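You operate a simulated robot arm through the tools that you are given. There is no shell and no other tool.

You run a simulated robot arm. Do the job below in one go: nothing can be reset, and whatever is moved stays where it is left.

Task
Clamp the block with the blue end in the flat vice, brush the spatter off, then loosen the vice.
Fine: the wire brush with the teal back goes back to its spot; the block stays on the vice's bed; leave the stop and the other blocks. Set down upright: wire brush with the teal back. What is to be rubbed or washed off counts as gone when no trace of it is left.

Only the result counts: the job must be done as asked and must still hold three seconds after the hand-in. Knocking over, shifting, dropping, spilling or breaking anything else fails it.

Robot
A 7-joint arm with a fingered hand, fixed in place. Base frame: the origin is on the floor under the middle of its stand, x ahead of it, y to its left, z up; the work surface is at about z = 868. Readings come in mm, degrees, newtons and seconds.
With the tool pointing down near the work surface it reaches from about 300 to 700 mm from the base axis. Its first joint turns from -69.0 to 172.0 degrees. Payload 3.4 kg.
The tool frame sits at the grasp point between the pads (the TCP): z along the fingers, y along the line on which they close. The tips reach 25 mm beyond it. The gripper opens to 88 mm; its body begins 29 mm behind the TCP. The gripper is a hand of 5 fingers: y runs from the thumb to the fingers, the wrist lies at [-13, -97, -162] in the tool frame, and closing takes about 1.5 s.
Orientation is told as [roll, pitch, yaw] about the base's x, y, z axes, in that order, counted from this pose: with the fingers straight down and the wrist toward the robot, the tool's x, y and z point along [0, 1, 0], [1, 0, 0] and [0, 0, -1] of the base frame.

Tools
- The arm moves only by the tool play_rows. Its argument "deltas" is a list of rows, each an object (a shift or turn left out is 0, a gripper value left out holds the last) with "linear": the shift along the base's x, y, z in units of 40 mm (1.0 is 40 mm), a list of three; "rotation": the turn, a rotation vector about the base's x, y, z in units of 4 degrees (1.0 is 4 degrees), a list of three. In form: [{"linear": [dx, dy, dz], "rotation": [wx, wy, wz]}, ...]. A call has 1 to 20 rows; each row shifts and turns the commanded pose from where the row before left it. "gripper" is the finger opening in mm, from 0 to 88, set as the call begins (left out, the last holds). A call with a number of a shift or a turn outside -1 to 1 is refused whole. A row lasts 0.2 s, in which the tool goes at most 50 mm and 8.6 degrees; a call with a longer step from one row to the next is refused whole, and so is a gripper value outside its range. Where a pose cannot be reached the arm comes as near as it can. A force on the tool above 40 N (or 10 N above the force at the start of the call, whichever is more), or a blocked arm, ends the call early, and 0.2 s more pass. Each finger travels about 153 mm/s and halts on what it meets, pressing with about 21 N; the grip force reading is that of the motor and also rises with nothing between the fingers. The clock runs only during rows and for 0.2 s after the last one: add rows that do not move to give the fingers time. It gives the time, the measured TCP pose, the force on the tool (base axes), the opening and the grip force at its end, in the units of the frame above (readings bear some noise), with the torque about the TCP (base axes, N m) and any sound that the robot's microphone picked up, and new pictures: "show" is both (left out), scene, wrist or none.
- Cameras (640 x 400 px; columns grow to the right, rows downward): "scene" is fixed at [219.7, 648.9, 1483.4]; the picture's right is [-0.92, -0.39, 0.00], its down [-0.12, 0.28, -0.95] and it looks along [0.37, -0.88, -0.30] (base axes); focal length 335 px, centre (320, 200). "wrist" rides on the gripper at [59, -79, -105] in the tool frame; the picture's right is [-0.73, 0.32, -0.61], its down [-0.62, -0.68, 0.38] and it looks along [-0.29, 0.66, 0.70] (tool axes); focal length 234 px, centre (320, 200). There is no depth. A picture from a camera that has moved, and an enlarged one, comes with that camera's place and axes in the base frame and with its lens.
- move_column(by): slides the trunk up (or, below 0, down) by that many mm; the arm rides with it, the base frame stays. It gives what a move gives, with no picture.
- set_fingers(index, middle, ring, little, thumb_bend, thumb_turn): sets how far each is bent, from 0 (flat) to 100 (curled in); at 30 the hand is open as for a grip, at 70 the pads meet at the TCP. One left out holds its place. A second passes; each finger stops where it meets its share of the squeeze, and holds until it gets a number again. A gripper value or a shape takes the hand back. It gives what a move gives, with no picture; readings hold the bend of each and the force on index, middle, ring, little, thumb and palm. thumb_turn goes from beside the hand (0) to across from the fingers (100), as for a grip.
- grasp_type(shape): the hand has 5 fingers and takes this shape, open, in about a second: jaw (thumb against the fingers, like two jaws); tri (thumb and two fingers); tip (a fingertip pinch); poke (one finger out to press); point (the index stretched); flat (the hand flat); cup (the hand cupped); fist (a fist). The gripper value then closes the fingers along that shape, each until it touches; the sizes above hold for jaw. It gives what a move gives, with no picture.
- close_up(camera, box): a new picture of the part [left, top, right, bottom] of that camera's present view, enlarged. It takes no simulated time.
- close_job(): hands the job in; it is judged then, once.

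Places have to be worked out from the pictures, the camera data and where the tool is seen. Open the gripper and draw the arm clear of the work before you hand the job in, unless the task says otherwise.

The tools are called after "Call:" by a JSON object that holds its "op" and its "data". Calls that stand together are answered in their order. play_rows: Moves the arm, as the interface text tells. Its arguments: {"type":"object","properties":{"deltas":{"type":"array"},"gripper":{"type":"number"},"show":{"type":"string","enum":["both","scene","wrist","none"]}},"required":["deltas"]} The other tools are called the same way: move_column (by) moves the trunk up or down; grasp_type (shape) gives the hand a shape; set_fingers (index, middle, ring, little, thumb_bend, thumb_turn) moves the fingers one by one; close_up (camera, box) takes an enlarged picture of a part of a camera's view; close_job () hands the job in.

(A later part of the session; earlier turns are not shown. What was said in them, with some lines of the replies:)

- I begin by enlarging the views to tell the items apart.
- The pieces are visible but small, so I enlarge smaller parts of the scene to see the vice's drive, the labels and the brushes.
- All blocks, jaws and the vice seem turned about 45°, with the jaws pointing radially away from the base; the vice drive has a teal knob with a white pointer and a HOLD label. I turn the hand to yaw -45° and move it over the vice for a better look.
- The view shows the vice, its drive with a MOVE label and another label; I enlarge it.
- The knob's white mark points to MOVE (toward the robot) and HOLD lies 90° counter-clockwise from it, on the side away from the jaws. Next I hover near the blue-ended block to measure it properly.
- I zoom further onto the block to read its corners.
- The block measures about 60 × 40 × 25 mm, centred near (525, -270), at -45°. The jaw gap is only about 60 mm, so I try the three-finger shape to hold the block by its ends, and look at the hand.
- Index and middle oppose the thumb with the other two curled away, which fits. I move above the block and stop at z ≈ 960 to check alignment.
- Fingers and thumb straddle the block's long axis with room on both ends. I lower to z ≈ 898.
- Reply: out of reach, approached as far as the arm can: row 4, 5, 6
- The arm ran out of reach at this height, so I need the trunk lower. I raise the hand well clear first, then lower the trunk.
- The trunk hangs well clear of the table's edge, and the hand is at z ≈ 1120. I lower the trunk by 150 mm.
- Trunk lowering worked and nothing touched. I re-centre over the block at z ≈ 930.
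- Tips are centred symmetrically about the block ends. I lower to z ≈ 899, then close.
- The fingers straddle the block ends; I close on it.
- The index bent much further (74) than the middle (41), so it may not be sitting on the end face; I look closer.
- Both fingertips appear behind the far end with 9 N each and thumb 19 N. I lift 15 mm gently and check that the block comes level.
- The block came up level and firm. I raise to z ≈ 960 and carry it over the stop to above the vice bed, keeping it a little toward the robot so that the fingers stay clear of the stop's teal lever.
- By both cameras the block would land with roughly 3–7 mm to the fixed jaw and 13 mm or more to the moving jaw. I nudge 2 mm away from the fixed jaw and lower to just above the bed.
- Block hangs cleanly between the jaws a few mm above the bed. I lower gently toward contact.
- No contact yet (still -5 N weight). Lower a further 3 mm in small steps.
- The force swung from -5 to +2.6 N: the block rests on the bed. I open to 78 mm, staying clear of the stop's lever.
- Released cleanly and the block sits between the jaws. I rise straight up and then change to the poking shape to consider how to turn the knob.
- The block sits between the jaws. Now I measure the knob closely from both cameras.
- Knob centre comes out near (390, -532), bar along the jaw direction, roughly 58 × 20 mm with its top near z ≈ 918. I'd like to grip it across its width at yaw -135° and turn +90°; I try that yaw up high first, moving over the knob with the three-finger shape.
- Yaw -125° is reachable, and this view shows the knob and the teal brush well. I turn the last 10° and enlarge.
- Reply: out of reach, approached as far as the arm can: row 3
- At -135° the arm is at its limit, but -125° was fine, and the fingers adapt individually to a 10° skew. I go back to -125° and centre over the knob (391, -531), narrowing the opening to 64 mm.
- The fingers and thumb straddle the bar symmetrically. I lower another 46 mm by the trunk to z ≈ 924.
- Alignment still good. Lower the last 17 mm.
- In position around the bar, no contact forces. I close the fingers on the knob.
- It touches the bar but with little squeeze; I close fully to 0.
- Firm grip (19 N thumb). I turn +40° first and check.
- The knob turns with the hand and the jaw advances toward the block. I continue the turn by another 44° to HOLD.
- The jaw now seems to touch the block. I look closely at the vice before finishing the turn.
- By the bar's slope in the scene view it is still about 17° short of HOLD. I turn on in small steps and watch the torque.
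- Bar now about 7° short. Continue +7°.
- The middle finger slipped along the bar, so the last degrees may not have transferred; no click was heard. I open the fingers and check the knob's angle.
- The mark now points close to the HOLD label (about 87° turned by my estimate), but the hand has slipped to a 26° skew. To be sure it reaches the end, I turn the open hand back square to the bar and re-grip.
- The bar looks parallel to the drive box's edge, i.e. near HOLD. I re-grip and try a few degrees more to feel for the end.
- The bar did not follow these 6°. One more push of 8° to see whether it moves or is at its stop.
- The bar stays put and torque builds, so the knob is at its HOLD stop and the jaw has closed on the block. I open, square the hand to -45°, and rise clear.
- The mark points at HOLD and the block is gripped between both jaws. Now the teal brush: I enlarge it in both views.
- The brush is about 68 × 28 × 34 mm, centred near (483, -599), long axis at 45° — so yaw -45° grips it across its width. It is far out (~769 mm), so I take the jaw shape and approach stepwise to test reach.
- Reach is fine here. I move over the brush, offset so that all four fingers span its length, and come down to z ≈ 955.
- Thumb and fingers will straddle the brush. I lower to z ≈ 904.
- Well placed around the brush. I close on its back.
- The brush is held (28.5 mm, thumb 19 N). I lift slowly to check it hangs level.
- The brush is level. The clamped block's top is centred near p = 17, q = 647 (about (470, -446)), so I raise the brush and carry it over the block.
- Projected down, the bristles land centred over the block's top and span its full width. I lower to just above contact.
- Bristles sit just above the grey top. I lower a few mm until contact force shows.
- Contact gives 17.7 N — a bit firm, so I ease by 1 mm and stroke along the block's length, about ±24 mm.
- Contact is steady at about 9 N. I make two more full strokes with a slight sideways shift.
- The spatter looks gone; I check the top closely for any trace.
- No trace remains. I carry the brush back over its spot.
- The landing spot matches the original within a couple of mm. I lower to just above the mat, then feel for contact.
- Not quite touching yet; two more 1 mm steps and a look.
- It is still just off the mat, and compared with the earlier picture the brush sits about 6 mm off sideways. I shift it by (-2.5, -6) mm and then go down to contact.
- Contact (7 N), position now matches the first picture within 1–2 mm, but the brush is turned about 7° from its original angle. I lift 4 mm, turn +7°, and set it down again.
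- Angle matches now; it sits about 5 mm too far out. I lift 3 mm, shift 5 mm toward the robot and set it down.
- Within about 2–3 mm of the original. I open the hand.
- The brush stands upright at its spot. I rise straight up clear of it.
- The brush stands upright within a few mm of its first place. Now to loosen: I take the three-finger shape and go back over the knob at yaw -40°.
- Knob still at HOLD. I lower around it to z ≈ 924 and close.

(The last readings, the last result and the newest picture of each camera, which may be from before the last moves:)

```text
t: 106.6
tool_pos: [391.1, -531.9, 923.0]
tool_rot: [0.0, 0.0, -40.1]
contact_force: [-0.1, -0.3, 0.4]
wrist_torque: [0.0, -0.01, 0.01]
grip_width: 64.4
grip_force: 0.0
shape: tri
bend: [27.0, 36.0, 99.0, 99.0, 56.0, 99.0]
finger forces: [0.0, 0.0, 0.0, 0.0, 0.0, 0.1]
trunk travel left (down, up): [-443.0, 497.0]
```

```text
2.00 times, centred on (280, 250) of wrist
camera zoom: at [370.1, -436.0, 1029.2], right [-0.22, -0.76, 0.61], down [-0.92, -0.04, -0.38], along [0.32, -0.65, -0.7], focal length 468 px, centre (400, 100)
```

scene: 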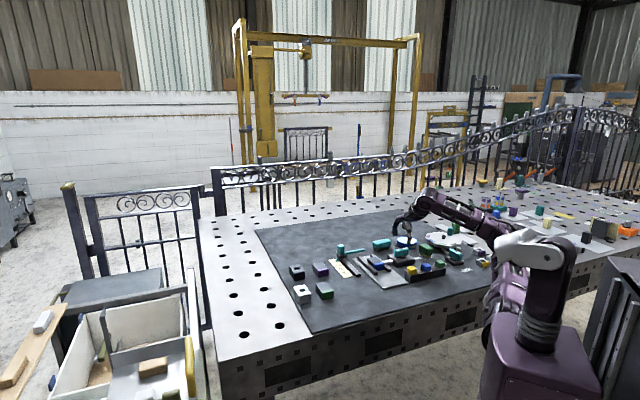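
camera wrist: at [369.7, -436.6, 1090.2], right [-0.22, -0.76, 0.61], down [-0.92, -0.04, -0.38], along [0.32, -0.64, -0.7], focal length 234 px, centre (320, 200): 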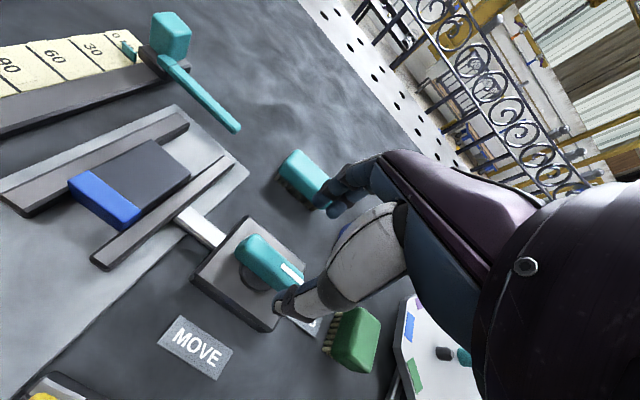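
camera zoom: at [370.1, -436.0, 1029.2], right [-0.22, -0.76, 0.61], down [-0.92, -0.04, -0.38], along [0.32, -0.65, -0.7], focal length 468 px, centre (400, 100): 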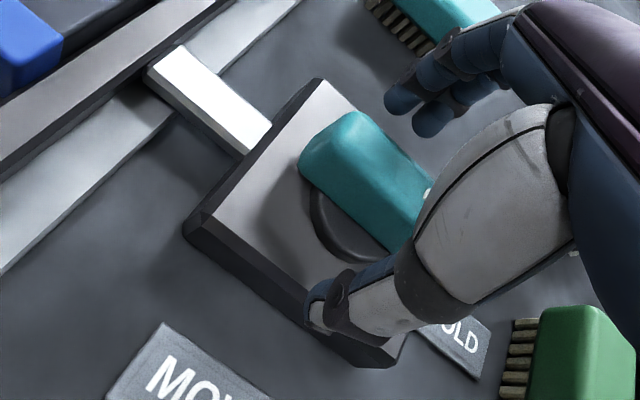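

Well placed. I grip the bar and start turning back (clockwise) by 44°.

Call:
{"op": "play_rows", "data": {"deltas": [{}, {}, {}, {}, {}, {}, {}, {}], "gripper": 0, "show": "none"}}

Call:
{"op": "play_rows", "data": {"deltas": [{"rotation": [0, 0, -0.6]}, {"rotation": [0, 0, -0.9]}, {"rotation": [0, 0, -1]}, {"rotation": [0, 0, -1]}, {"rotation": [0, 0, -1]}, {"rotation": [0, 0, -1]}, {"rotation": [0, 0, -1]}, {"rotation": [0, 0, -1]}, {"rotation": [0, 0, -1]}, {"rotation": [0, 0, -1]}, {"rotation": [0, 0, -1]}, {"rotation": [0, 0, -0.5]}, {}]}}

Call:
{"op": "close_up", "data": {"camera": "scene", "box": [370, 225, 430, 280]}}

Call:
{"op": "close_up", "data": {"camera": "wrist", "box": [100, 150, 400, 380]}}

```text
t: 108.4
tool_pos: [391.9, -531.7, 923.1]
tool_rot: [0.0, 0.0, -40.3]
contact_force: [-0.8, 1.0, -2.3]
wrist_torque: [-0.01, 0.02, -0.01]
grip_width: 13.0
grip_force: 21.4
shape: tri
bend: [72.0, 66.0, 100.0, 100.0, 74.0, 100.0]
finger forces: [9.5, 8.7, 0.0, 0.1, 19.2, 0.1]
trunk travel left (down, up): [-443.0, 497.0]
```

```text
t: 111.2
tool_pos: [391.9, -532.2, 921.8]
tool_rot: [0.0, -0.1, -84.1]
contact_force: [3.4, -0.7, -1.5]
wrist_torque: [-0.03, -0.03, 0.05]
grip_width: 12.5
grip_force: 21.1
shape: tri
bend: [72.0, 64.0, 100.0, 100.0, 74.0, 100.0]
finger forces: [9.0, 12.0, 0.0, 0.1, 19.3, 0.0]
trunk travel left (down, up): [-443.0, 497.0]
camera wrist: at [443.9, -448.1, 1028.9], right [-0.69, -0.39, 0.61], down [-0.69, 0.62, -0.38], along [-0.22, -0.68, -0.7], focal length 234 px, centre (320, 200)
```

scene: 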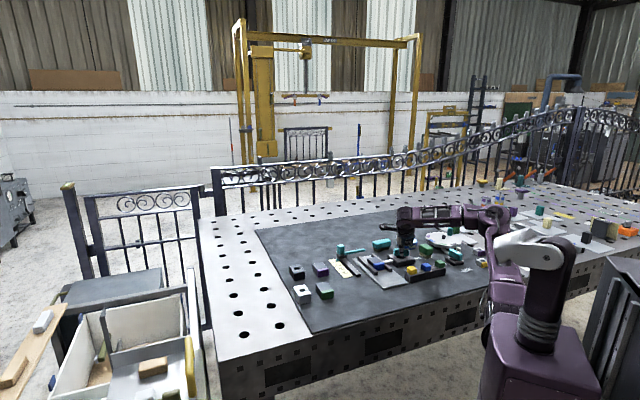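
wrist: 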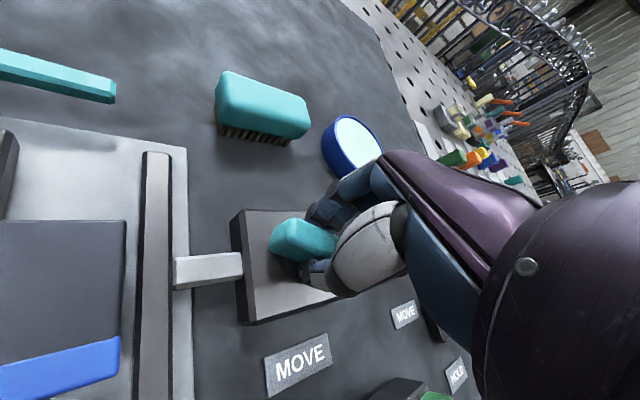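

```text
7.27 times, centred on (400, 252) of scene
camera zoom: at [219.7, 648.9, 1483.4], right [-0.92, -0.39, 0.0], down [-0.12, 0.28, -0.95], along [0.37, -0.88, -0.3], focal length 2437 px, centre (-262, -182)
```

zoom: 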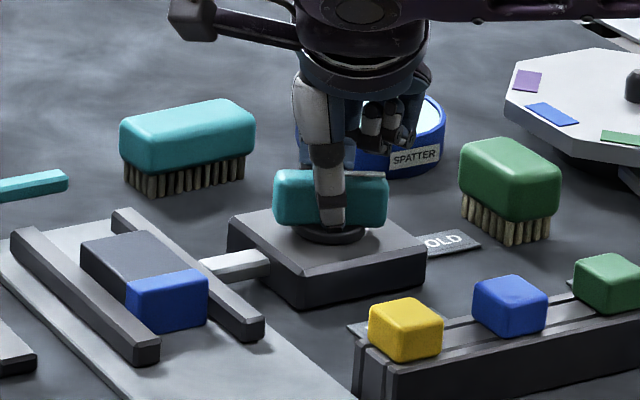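

```text
1.74 times, centred on (250, 265) of wrist
camera zoom: at [443.9, -448.1, 1028.9], right [-0.69, -0.39, 0.61], down [-0.69, 0.62, -0.38], along [-0.22, -0.68, -0.7], focal length 407 px, centre (442, 87)
```

zoom: 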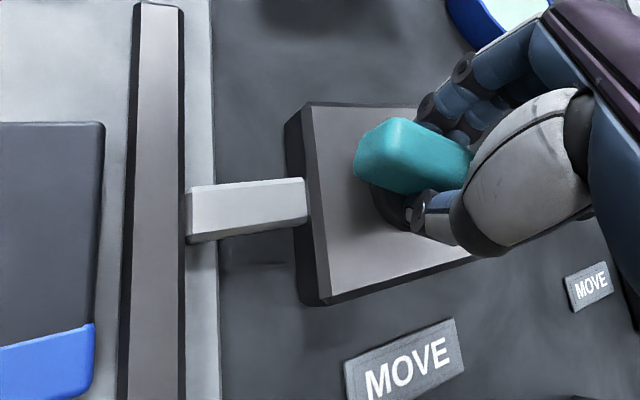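

The moving jaw backs away from the block as the bar turns. I continue another 40°.

Call:
{"op": "play_rows", "data": {"deltas": [{"rotation": [0, 0, -0.8]}, {"rotation": [0, 0, -1]}, {"rotation": [0, 0, -1]}, {"rotation": [0, 0, -1]}, {"rotation": [0, 0, -1]}, {"rotation": [0, 0, -1]}, {"rotation": [0, 0, -1]}, {"rotation": [0, 0, -1]}, {"rotation": [0, 0, -1]}, {"rotation": [0, 0, -1]}, {"rotation": [0, 0, -0.4]}, {}]}}

Call:
{"op": "close_up", "data": {"camera": "scene", "box": [370, 225, 430, 280]}}

Call:
{"op": "close_up", "data": {"camera": "wrist", "box": [150, 150, 400, 370]}}

```text
t: 113.8
tool_pos: [390.8, -531.4, 922.9]
tool_rot: [0.0, 0.1, -124.9]
contact_force: [-3.2, -7.5, 0.9]
wrist_torque: [-0.22, 0.11, 0.05]
grip_width: 12.3
grip_force: 20.8
shape: tri
bend: [72.0, 63.0, 100.0, 100.0, 74.0, 100.0]
finger forces: [10.3, 14.3, 0.0, 0.0, 17.5, 0.0]
trunk travel left (down, up): [-443.0, 497.0]
camera wrist: at [485.3, -502.6, 1028.9], right [-0.78, 0.15, 0.61], down [-0.12, 0.92, -0.38], along [-0.61, -0.37, -0.7], focal length 234 px, centre (320, 200)
```

scene: 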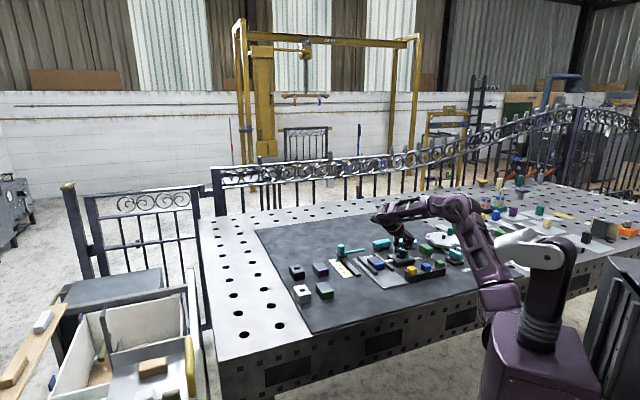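
wrist: 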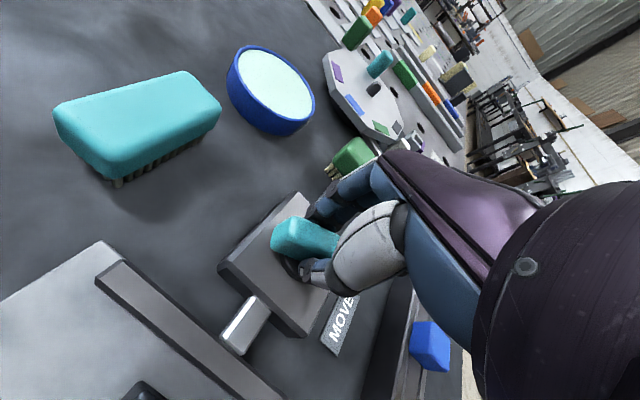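

```text
7.27 times, centred on (400, 252) of scene
camera zoom: at [219.7, 648.9, 1483.4], right [-0.92, -0.39, 0.0], down [-0.12, 0.28, -0.95], along [0.37, -0.88, -0.3], focal length 2437 px, centre (-262, -182)
```

zoom: 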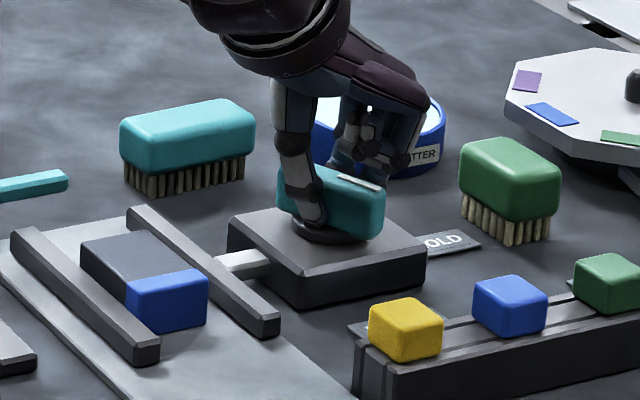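

```text
1.82 times, centred on (275, 260) of wrist
camera zoom: at [485.3, -502.6, 1028.9], right [-0.78, 0.15, 0.61], down [-0.12, 0.92, -0.38], along [-0.61, -0.37, -0.7], focal length 426 px, centre (402, 91)
```

zoom: 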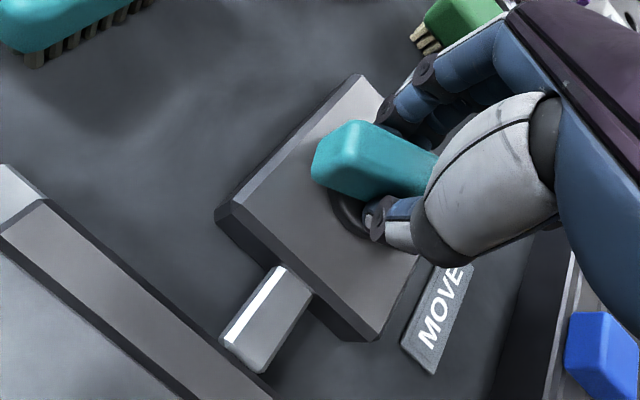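

The jaw is well back, but the bar slipped in the fingers and is still roughly 30° short of MOVE. I open, raise by the trunk, and will finish by pushing the pointer end with the poking fingers.

Call:
{"op": "play_rows", "data": {"deltas": [{}, {}, {}, {}, {}], "gripper": 64, "show": "none"}}

Call:
{"op": "close_up", "data": {"camera": "wrist", "box": [150, 150, 400, 370]}}

Call:
{"op": "close_up", "data": {"camera": "scene", "box": [380, 230, 430, 270]}}

```text
t: 115.0
tool_pos: [392.0, -531.8, 922.3]
tool_rot: [0.1, -0.1, -125.0]
contact_force: [0.3, 0.5, -0.4]
wrist_torque: [0.01, 0.03, 0.02]
grip_width: 63.5
grip_force: 0.0
shape: tri
bend: [27.0, 36.0, 99.0, 99.0, 56.0, 99.0]
finger forces: [0.1, 0.0, 0.0, 0.0, 0.1, 0.1]
trunk travel left (down, up): [-443.0, 497.0]
```

```text
1.82 times, centred on (275, 260) of wrist
camera zoom: at [486.0, -501.1, 1029.4], right [-0.78, 0.15, 0.61], down [-0.12, 0.92, -0.38], along [-0.61, -0.37, -0.7], focal length 426 px, centre (402, 91)
```

zoom: 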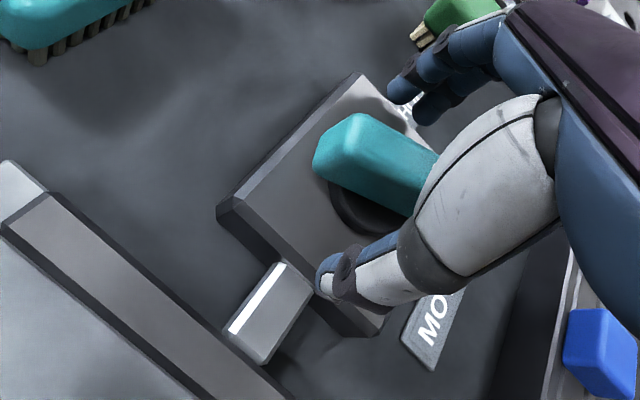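

```text
10.00 times, centred on (405, 250) of scene
camera zoom: at [219.7, 648.9, 1483.4], right [-0.92, -0.39, 0.0], down [-0.12, 0.28, -0.95], along [0.37, -0.88, -0.3], focal length 3351 px, centre (-530, -300)
```

zoom: 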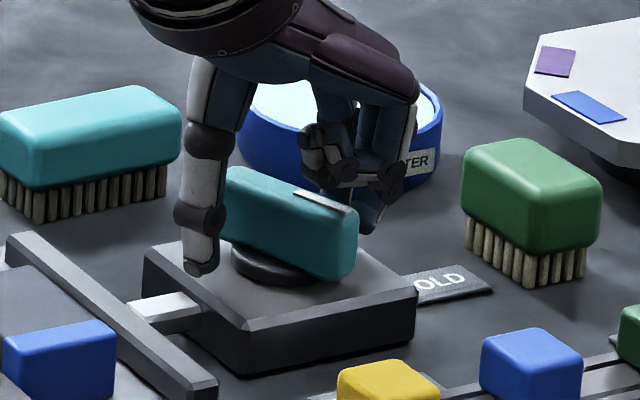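

By the mark's direction the bar is now at about 150°, only ~15° short of MOVE (135°). I re-grip from -113° and turn on to -133°.

Call:
{"op": "play_rows", "data": {"deltas": [{"rotation": [0, 0, 1]}, {"rotation": [0, 0, 1]}, {"rotation": [0, 0, 1]}, {}], "show": "none"}}

Call:
{"op": "play_rows", "data": {"deltas": [{}, {}, {}, {}, {}, {}, {}, {}], "gripper": 0, "show": "none"}}

Call:
{"op": "play_rows", "data": {"deltas": [{"rotation": [0, 0, -0.7]}, {"rotation": [0, 0, -0.9]}, {"rotation": [0, 0, -0.9]}, {"rotation": [0, 0, -0.9]}, {"rotation": [0, 0, -0.9]}, {"rotation": [0, 0, -0.7]}, {}], "show": "none"}}

Call:
{"op": "close_up", "data": {"camera": "scene", "box": [380, 230, 430, 270]}}

```text
t: 116.0
tool_pos: [393.6, -533.1, 923.7]
tool_rot: [0.0, 0.0, -112.9]
contact_force: [0.2, -0.8, 0.8]
wrist_torque: [-0.02, 0.01, 0.01]
grip_width: 63.7
grip_force: 0.1
shape: tri
bend: [27.0, 36.0, 99.0, 99.0, 56.0, 99.0]
finger forces: [0.0, 0.0, 0.1, 0.0, 0.1, 0.0]
trunk travel left (down, up): [-443.0, 497.0]
```

```text
t: 117.8
tool_pos: [391.9, -532.3, 922.9]
tool_rot: [0.0, 0.1, -113.0]
contact_force: [0.5, 1.8, -2.5]
wrist_torque: [0.04, -0.01, -0.04]
grip_width: 12.3
grip_force: 21.0
shape: tri
bend: [73.0, 62.0, 100.0, 100.0, 74.0, 100.0]
finger forces: [9.5, 9.1, 0.0, 0.0, 19.2, 0.1]
trunk travel left (down, up): [-443.0, 497.0]
```

```text
t: 119.4
tool_pos: [390.2, -532.2, 919.8]
tool_rot: [0.4, 0.0, -132.8]
contact_force: [9.9, -0.2, 19.1]
wrist_torque: [0.03, -0.24, -0.03]
grip_width: 13.4
grip_force: 21.0
shape: tri
bend: [73.0, 63.0, 100.0, 100.0, 74.0, 100.0]
finger forces: [9.8, 9.4, 0.0, 0.0, 25.8, 0.0]
out of reach, approached as far as the arm can: row 6
trunk travel left (down, up): [-443.0, 497.0]
```

```text
10.00 times, centred on (405, 250) of scene
camera zoom: at [219.7, 648.9, 1483.4], right [-0.92, -0.39, 0.0], down [-0.12, 0.28, -0.95], along [0.37, -0.88, -0.3], focal length 3351 px, centre (-530, -300)
```

zoom: 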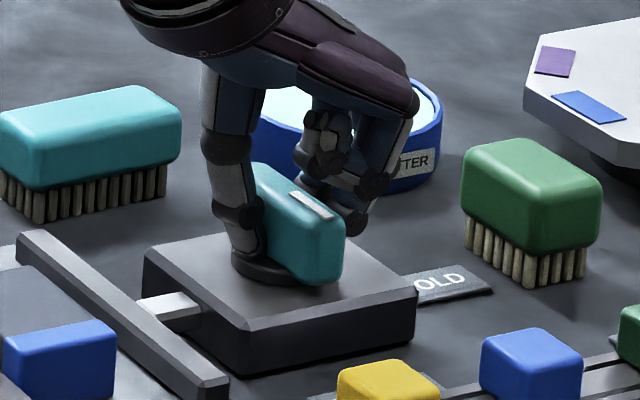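

The mark is exactly where it was at the start: MOVE is reached and the jaw is back. Fingers press down a bit now (19 N), so I open and raise the trunk.

Call:
{"op": "play_rows", "data": {"deltas": [{}, {}, {}, {}, {}], "gripper": 64, "show": "none"}}

Call:
{"op": "move_column", "data": {"by": 90}}

Call:
{"op": "close_up", "data": {"camera": "scene", "box": [360, 225, 440, 290]}}

Call:
{"op": "close_up", "data": {"camera": "wrist", "box": [0, 100, 400, 400]}}

```text
t: 120.6
tool_pos: [388.9, -534.7, 918.7]
tool_rot: [0.1, 0.1, -132.8]
contact_force: [0.5, 0.5, -0.2]
wrist_torque: [-0.02, -0.03, -0.01]
grip_width: 63.5
grip_force: 0.1
shape: tri
bend: [27.0, 36.0, 99.0, 99.0, 56.0, 99.0]
finger forces: [0.0, 0.1, 0.0, 0.1, 0.0, 0.1]
trunk travel left (down, up): [-443.0, 497.0]
```

```text
t: 121.9
tool_pos: [389.0, -534.4, 1008.3]
tool_rot: [0.2, 0.0, -132.8]
contact_force: [-0.6, -1.2, -0.1]
wrist_torque: [0.02, 0.02, -0.02]
grip_width: 63.7
grip_force: 0.0
shape: tri
bend: [27.0, 36.0, 99.0, 99.0, 56.0, 99.0]
finger forces: [0.0, 0.0, 0.0, 0.0, 0.0, 0.0]
trunk travel left (down, up): [-533.0, 407.0]
```

```text
6.15 times, centred on (400, 258) of scene
camera zoom: at [219.7, 648.9, 1483.4], right [-0.92, -0.39, 0.0], down [-0.12, 0.28, -0.95], along [0.37, -0.88, -0.3], focal length 2062 px, centre (-172, -154)
```

zoom: 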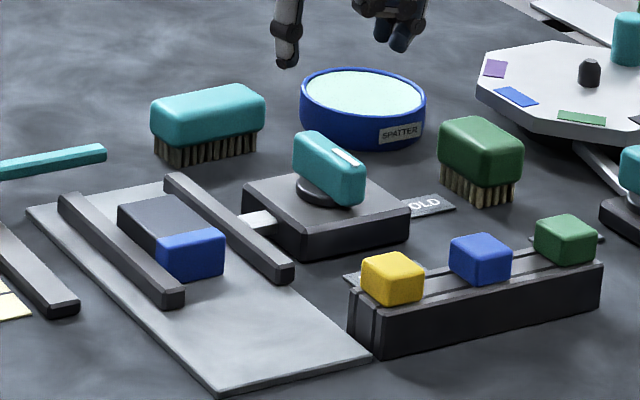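

```text
1.33 times, centred on (200, 250) of wrist
camera zoom: at [485.8, -516.9, 1114.2], right [-0.75, 0.26, 0.6], down [0.01, 0.92, -0.38], along [-0.66, -0.28, -0.7], focal length 312 px, centre (480, 133)
```

zoom: 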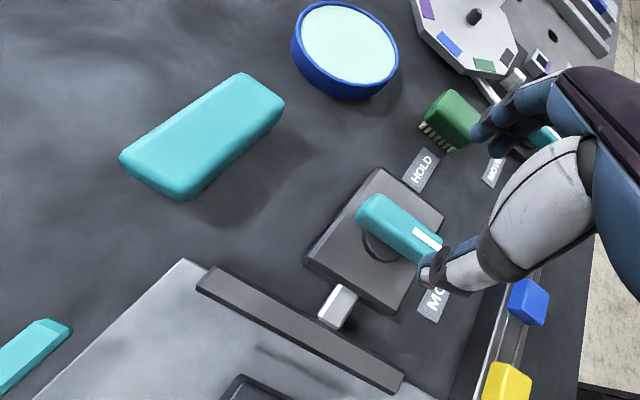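

The vice is open, the block rests on the bed, the knob is at MOVE, and the brush is upright at its place. I withdraw: raise the trunk further, then draw the arm up and back.

Call:
{"op": "move_column", "data": {"by": 160}}

Call:
{"op": "play_rows", "data": {"deltas": [{"rotation": [0, 0, 1], "linear": [-0.1, 0.2, 0]}, {"rotation": [0, 0, 1], "linear": [-0.1, 0.2, 0]}, {"rotation": [0, 0, 1], "linear": [-0.1, 0.2, 0]}, {"rotation": [0, 0, 1], "linear": [-0.1, 0.2, 0]}, {"rotation": [0, 0, 1], "linear": [-0.1, 0.2, 0]}, {"rotation": [0, 0, 1], "linear": [-0.1, 0.2, 0]}, {"rotation": [0, 0, 1], "linear": [0, 0.2, 0]}, {"rotation": [0, 0, 1], "linear": [0, 0.2, 0]}, {"rotation": [0, 0, 1], "linear": [0, 0.2, 0]}, {"rotation": [0, 0, 1], "linear": [0, 0.2, 0]}, {"rotation": [0, 0, 1], "linear": [0, 0.2, 0]}, {"rotation": [0, 0, 1], "linear": [0, 0.2, 0]}, {"rotation": [0, 0, 1], "linear": [0, 0.2, 0]}, {"rotation": [0, 0, 1], "linear": [0, 0.2, 0]}, {"rotation": [0, 0, 1], "linear": [0, 0.2, 0]}, {"rotation": [0, 0, 1], "linear": [0, 0.2, 0]}, {"rotation": [0, 0, 1], "linear": [0, 0.2, 0]}, {"rotation": [0, 0, 1], "linear": [0, 0.2, 0]}, {"rotation": [0, 0, 1], "linear": [0, 0.2, 0]}, {}], "gripper": 88}}

Call:
{"op": "close_up", "data": {"camera": "scene", "box": [280, 190, 520, 340]}}

Call:
{"op": "close_up", "data": {"camera": "scene", "box": [365, 230, 415, 265]}}

```text
t: 123.7
tool_pos: [390.2, -534.7, 1167.4]
tool_rot: [0.0, 0.1, -132.8]
contact_force: [0.0, -0.1, -0.5]
wrist_torque: [0.01, -0.01, 0.01]
grip_width: 63.7
grip_force: 0.1
shape: tri
bend: [27.0, 36.0, 99.0, 99.0, 56.0, 99.0]
finger forces: [0.0, 0.0, 0.1, 0.1, 0.0, 0.0]
trunk travel left (down, up): [-693.0, 247.0]
```

```text
t: 127.9
tool_pos: [364.8, -382.3, 1167.9]
tool_rot: [0.1, 0.1, -56.9]
contact_force: [-0.7, 1.1, -0.4]
wrist_torque: [0.01, 0.01, 0.01]
grip_width: 87.7
grip_force: 0.1
shape: tri
bend: [30.0, 30.0, 99.0, 99.0, 30.0, 98.0]
finger forces: [0.1, 0.0, 0.0, 0.0, 0.0, 0.0]
trunk travel left (down, up): [-693.0, 247.0]
camera wrist: at [371.2, -284.9, 1274.3], right [-0.43, -0.67, 0.6], down [-0.89, 0.23, -0.38], along [0.12, -0.71, -0.7], focal length 234 px, centre (320, 200)
```

scene: 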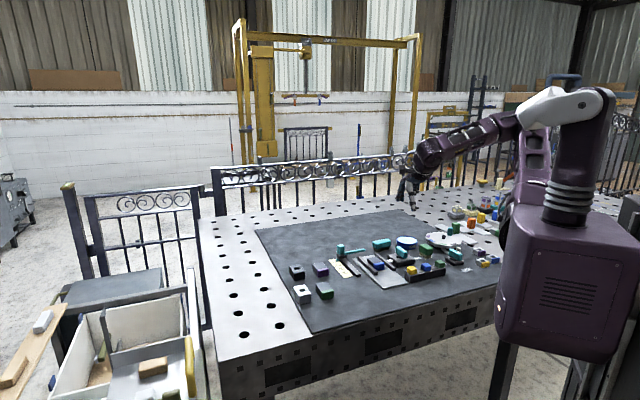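
wrist: 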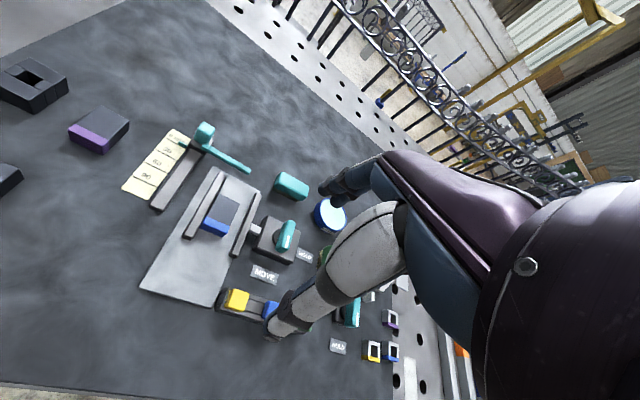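

```text
2.67 times, centred on (400, 265) of scene
camera zoom: at [219.7, 648.9, 1483.4], right [-0.92, -0.39, 0.0], down [-0.12, 0.28, -0.95], along [0.37, -0.88, -0.3], focal length 894 px, centre (107, 27)
```

zoom: 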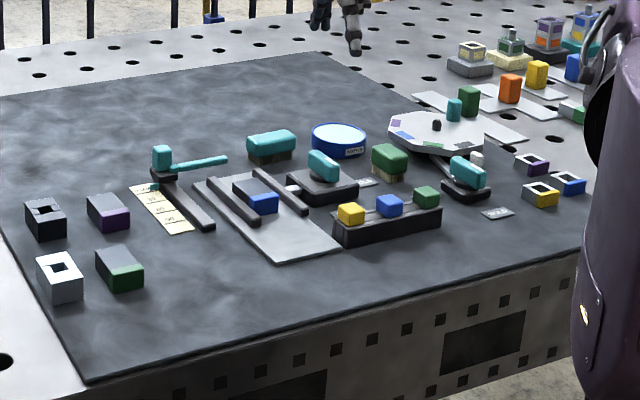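

```text
11.43 times, centred on (390, 248) of scene
camera zoom: at [219.7, 648.9, 1483.4], right [-0.92, -0.39, 0.0], down [-0.12, 0.28, -0.95], along [0.37, -0.88, -0.3], focal length 3830 px, centre (-480, -343)
```

zoom: 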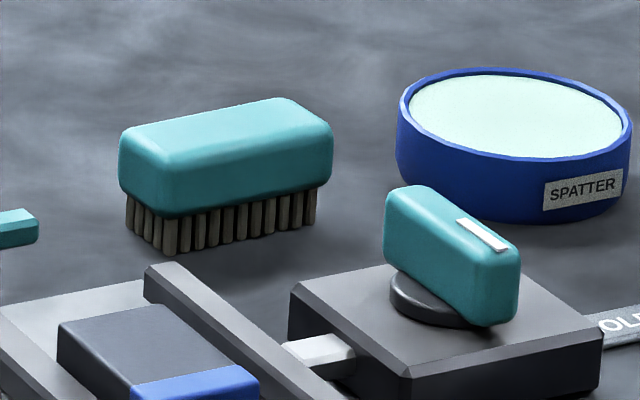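

All other pieces are where they were at the start. The block sits clean on the bed with the jaw open, the brush is upright at its spot, and the arm is clear, so I hand in.

Call:
{"op": "close_job", "data": {}}

```text
The job is handed in.
```

The job is handed in, and from the last pictures everything asked for looks done.

- **Block:** I clamped the blue-ended block in the vice, brushed it, and left it on the bed. In the close-ups the top shows no spatter left.
- **Vice:** the knob is back at MOVE and the jaw has drawn away from the block. The last bit took a second grip, because the knob slipped in the fingers.
- **Teal brush:** it stands upright at its spot, about 6 mm off its first place and turned a few degrees, by my estimate from the pictures.
- **Everything else:** the stop, the other blocks and the rest of the table look unmoved. The hand is open and the arm is clear of the work.
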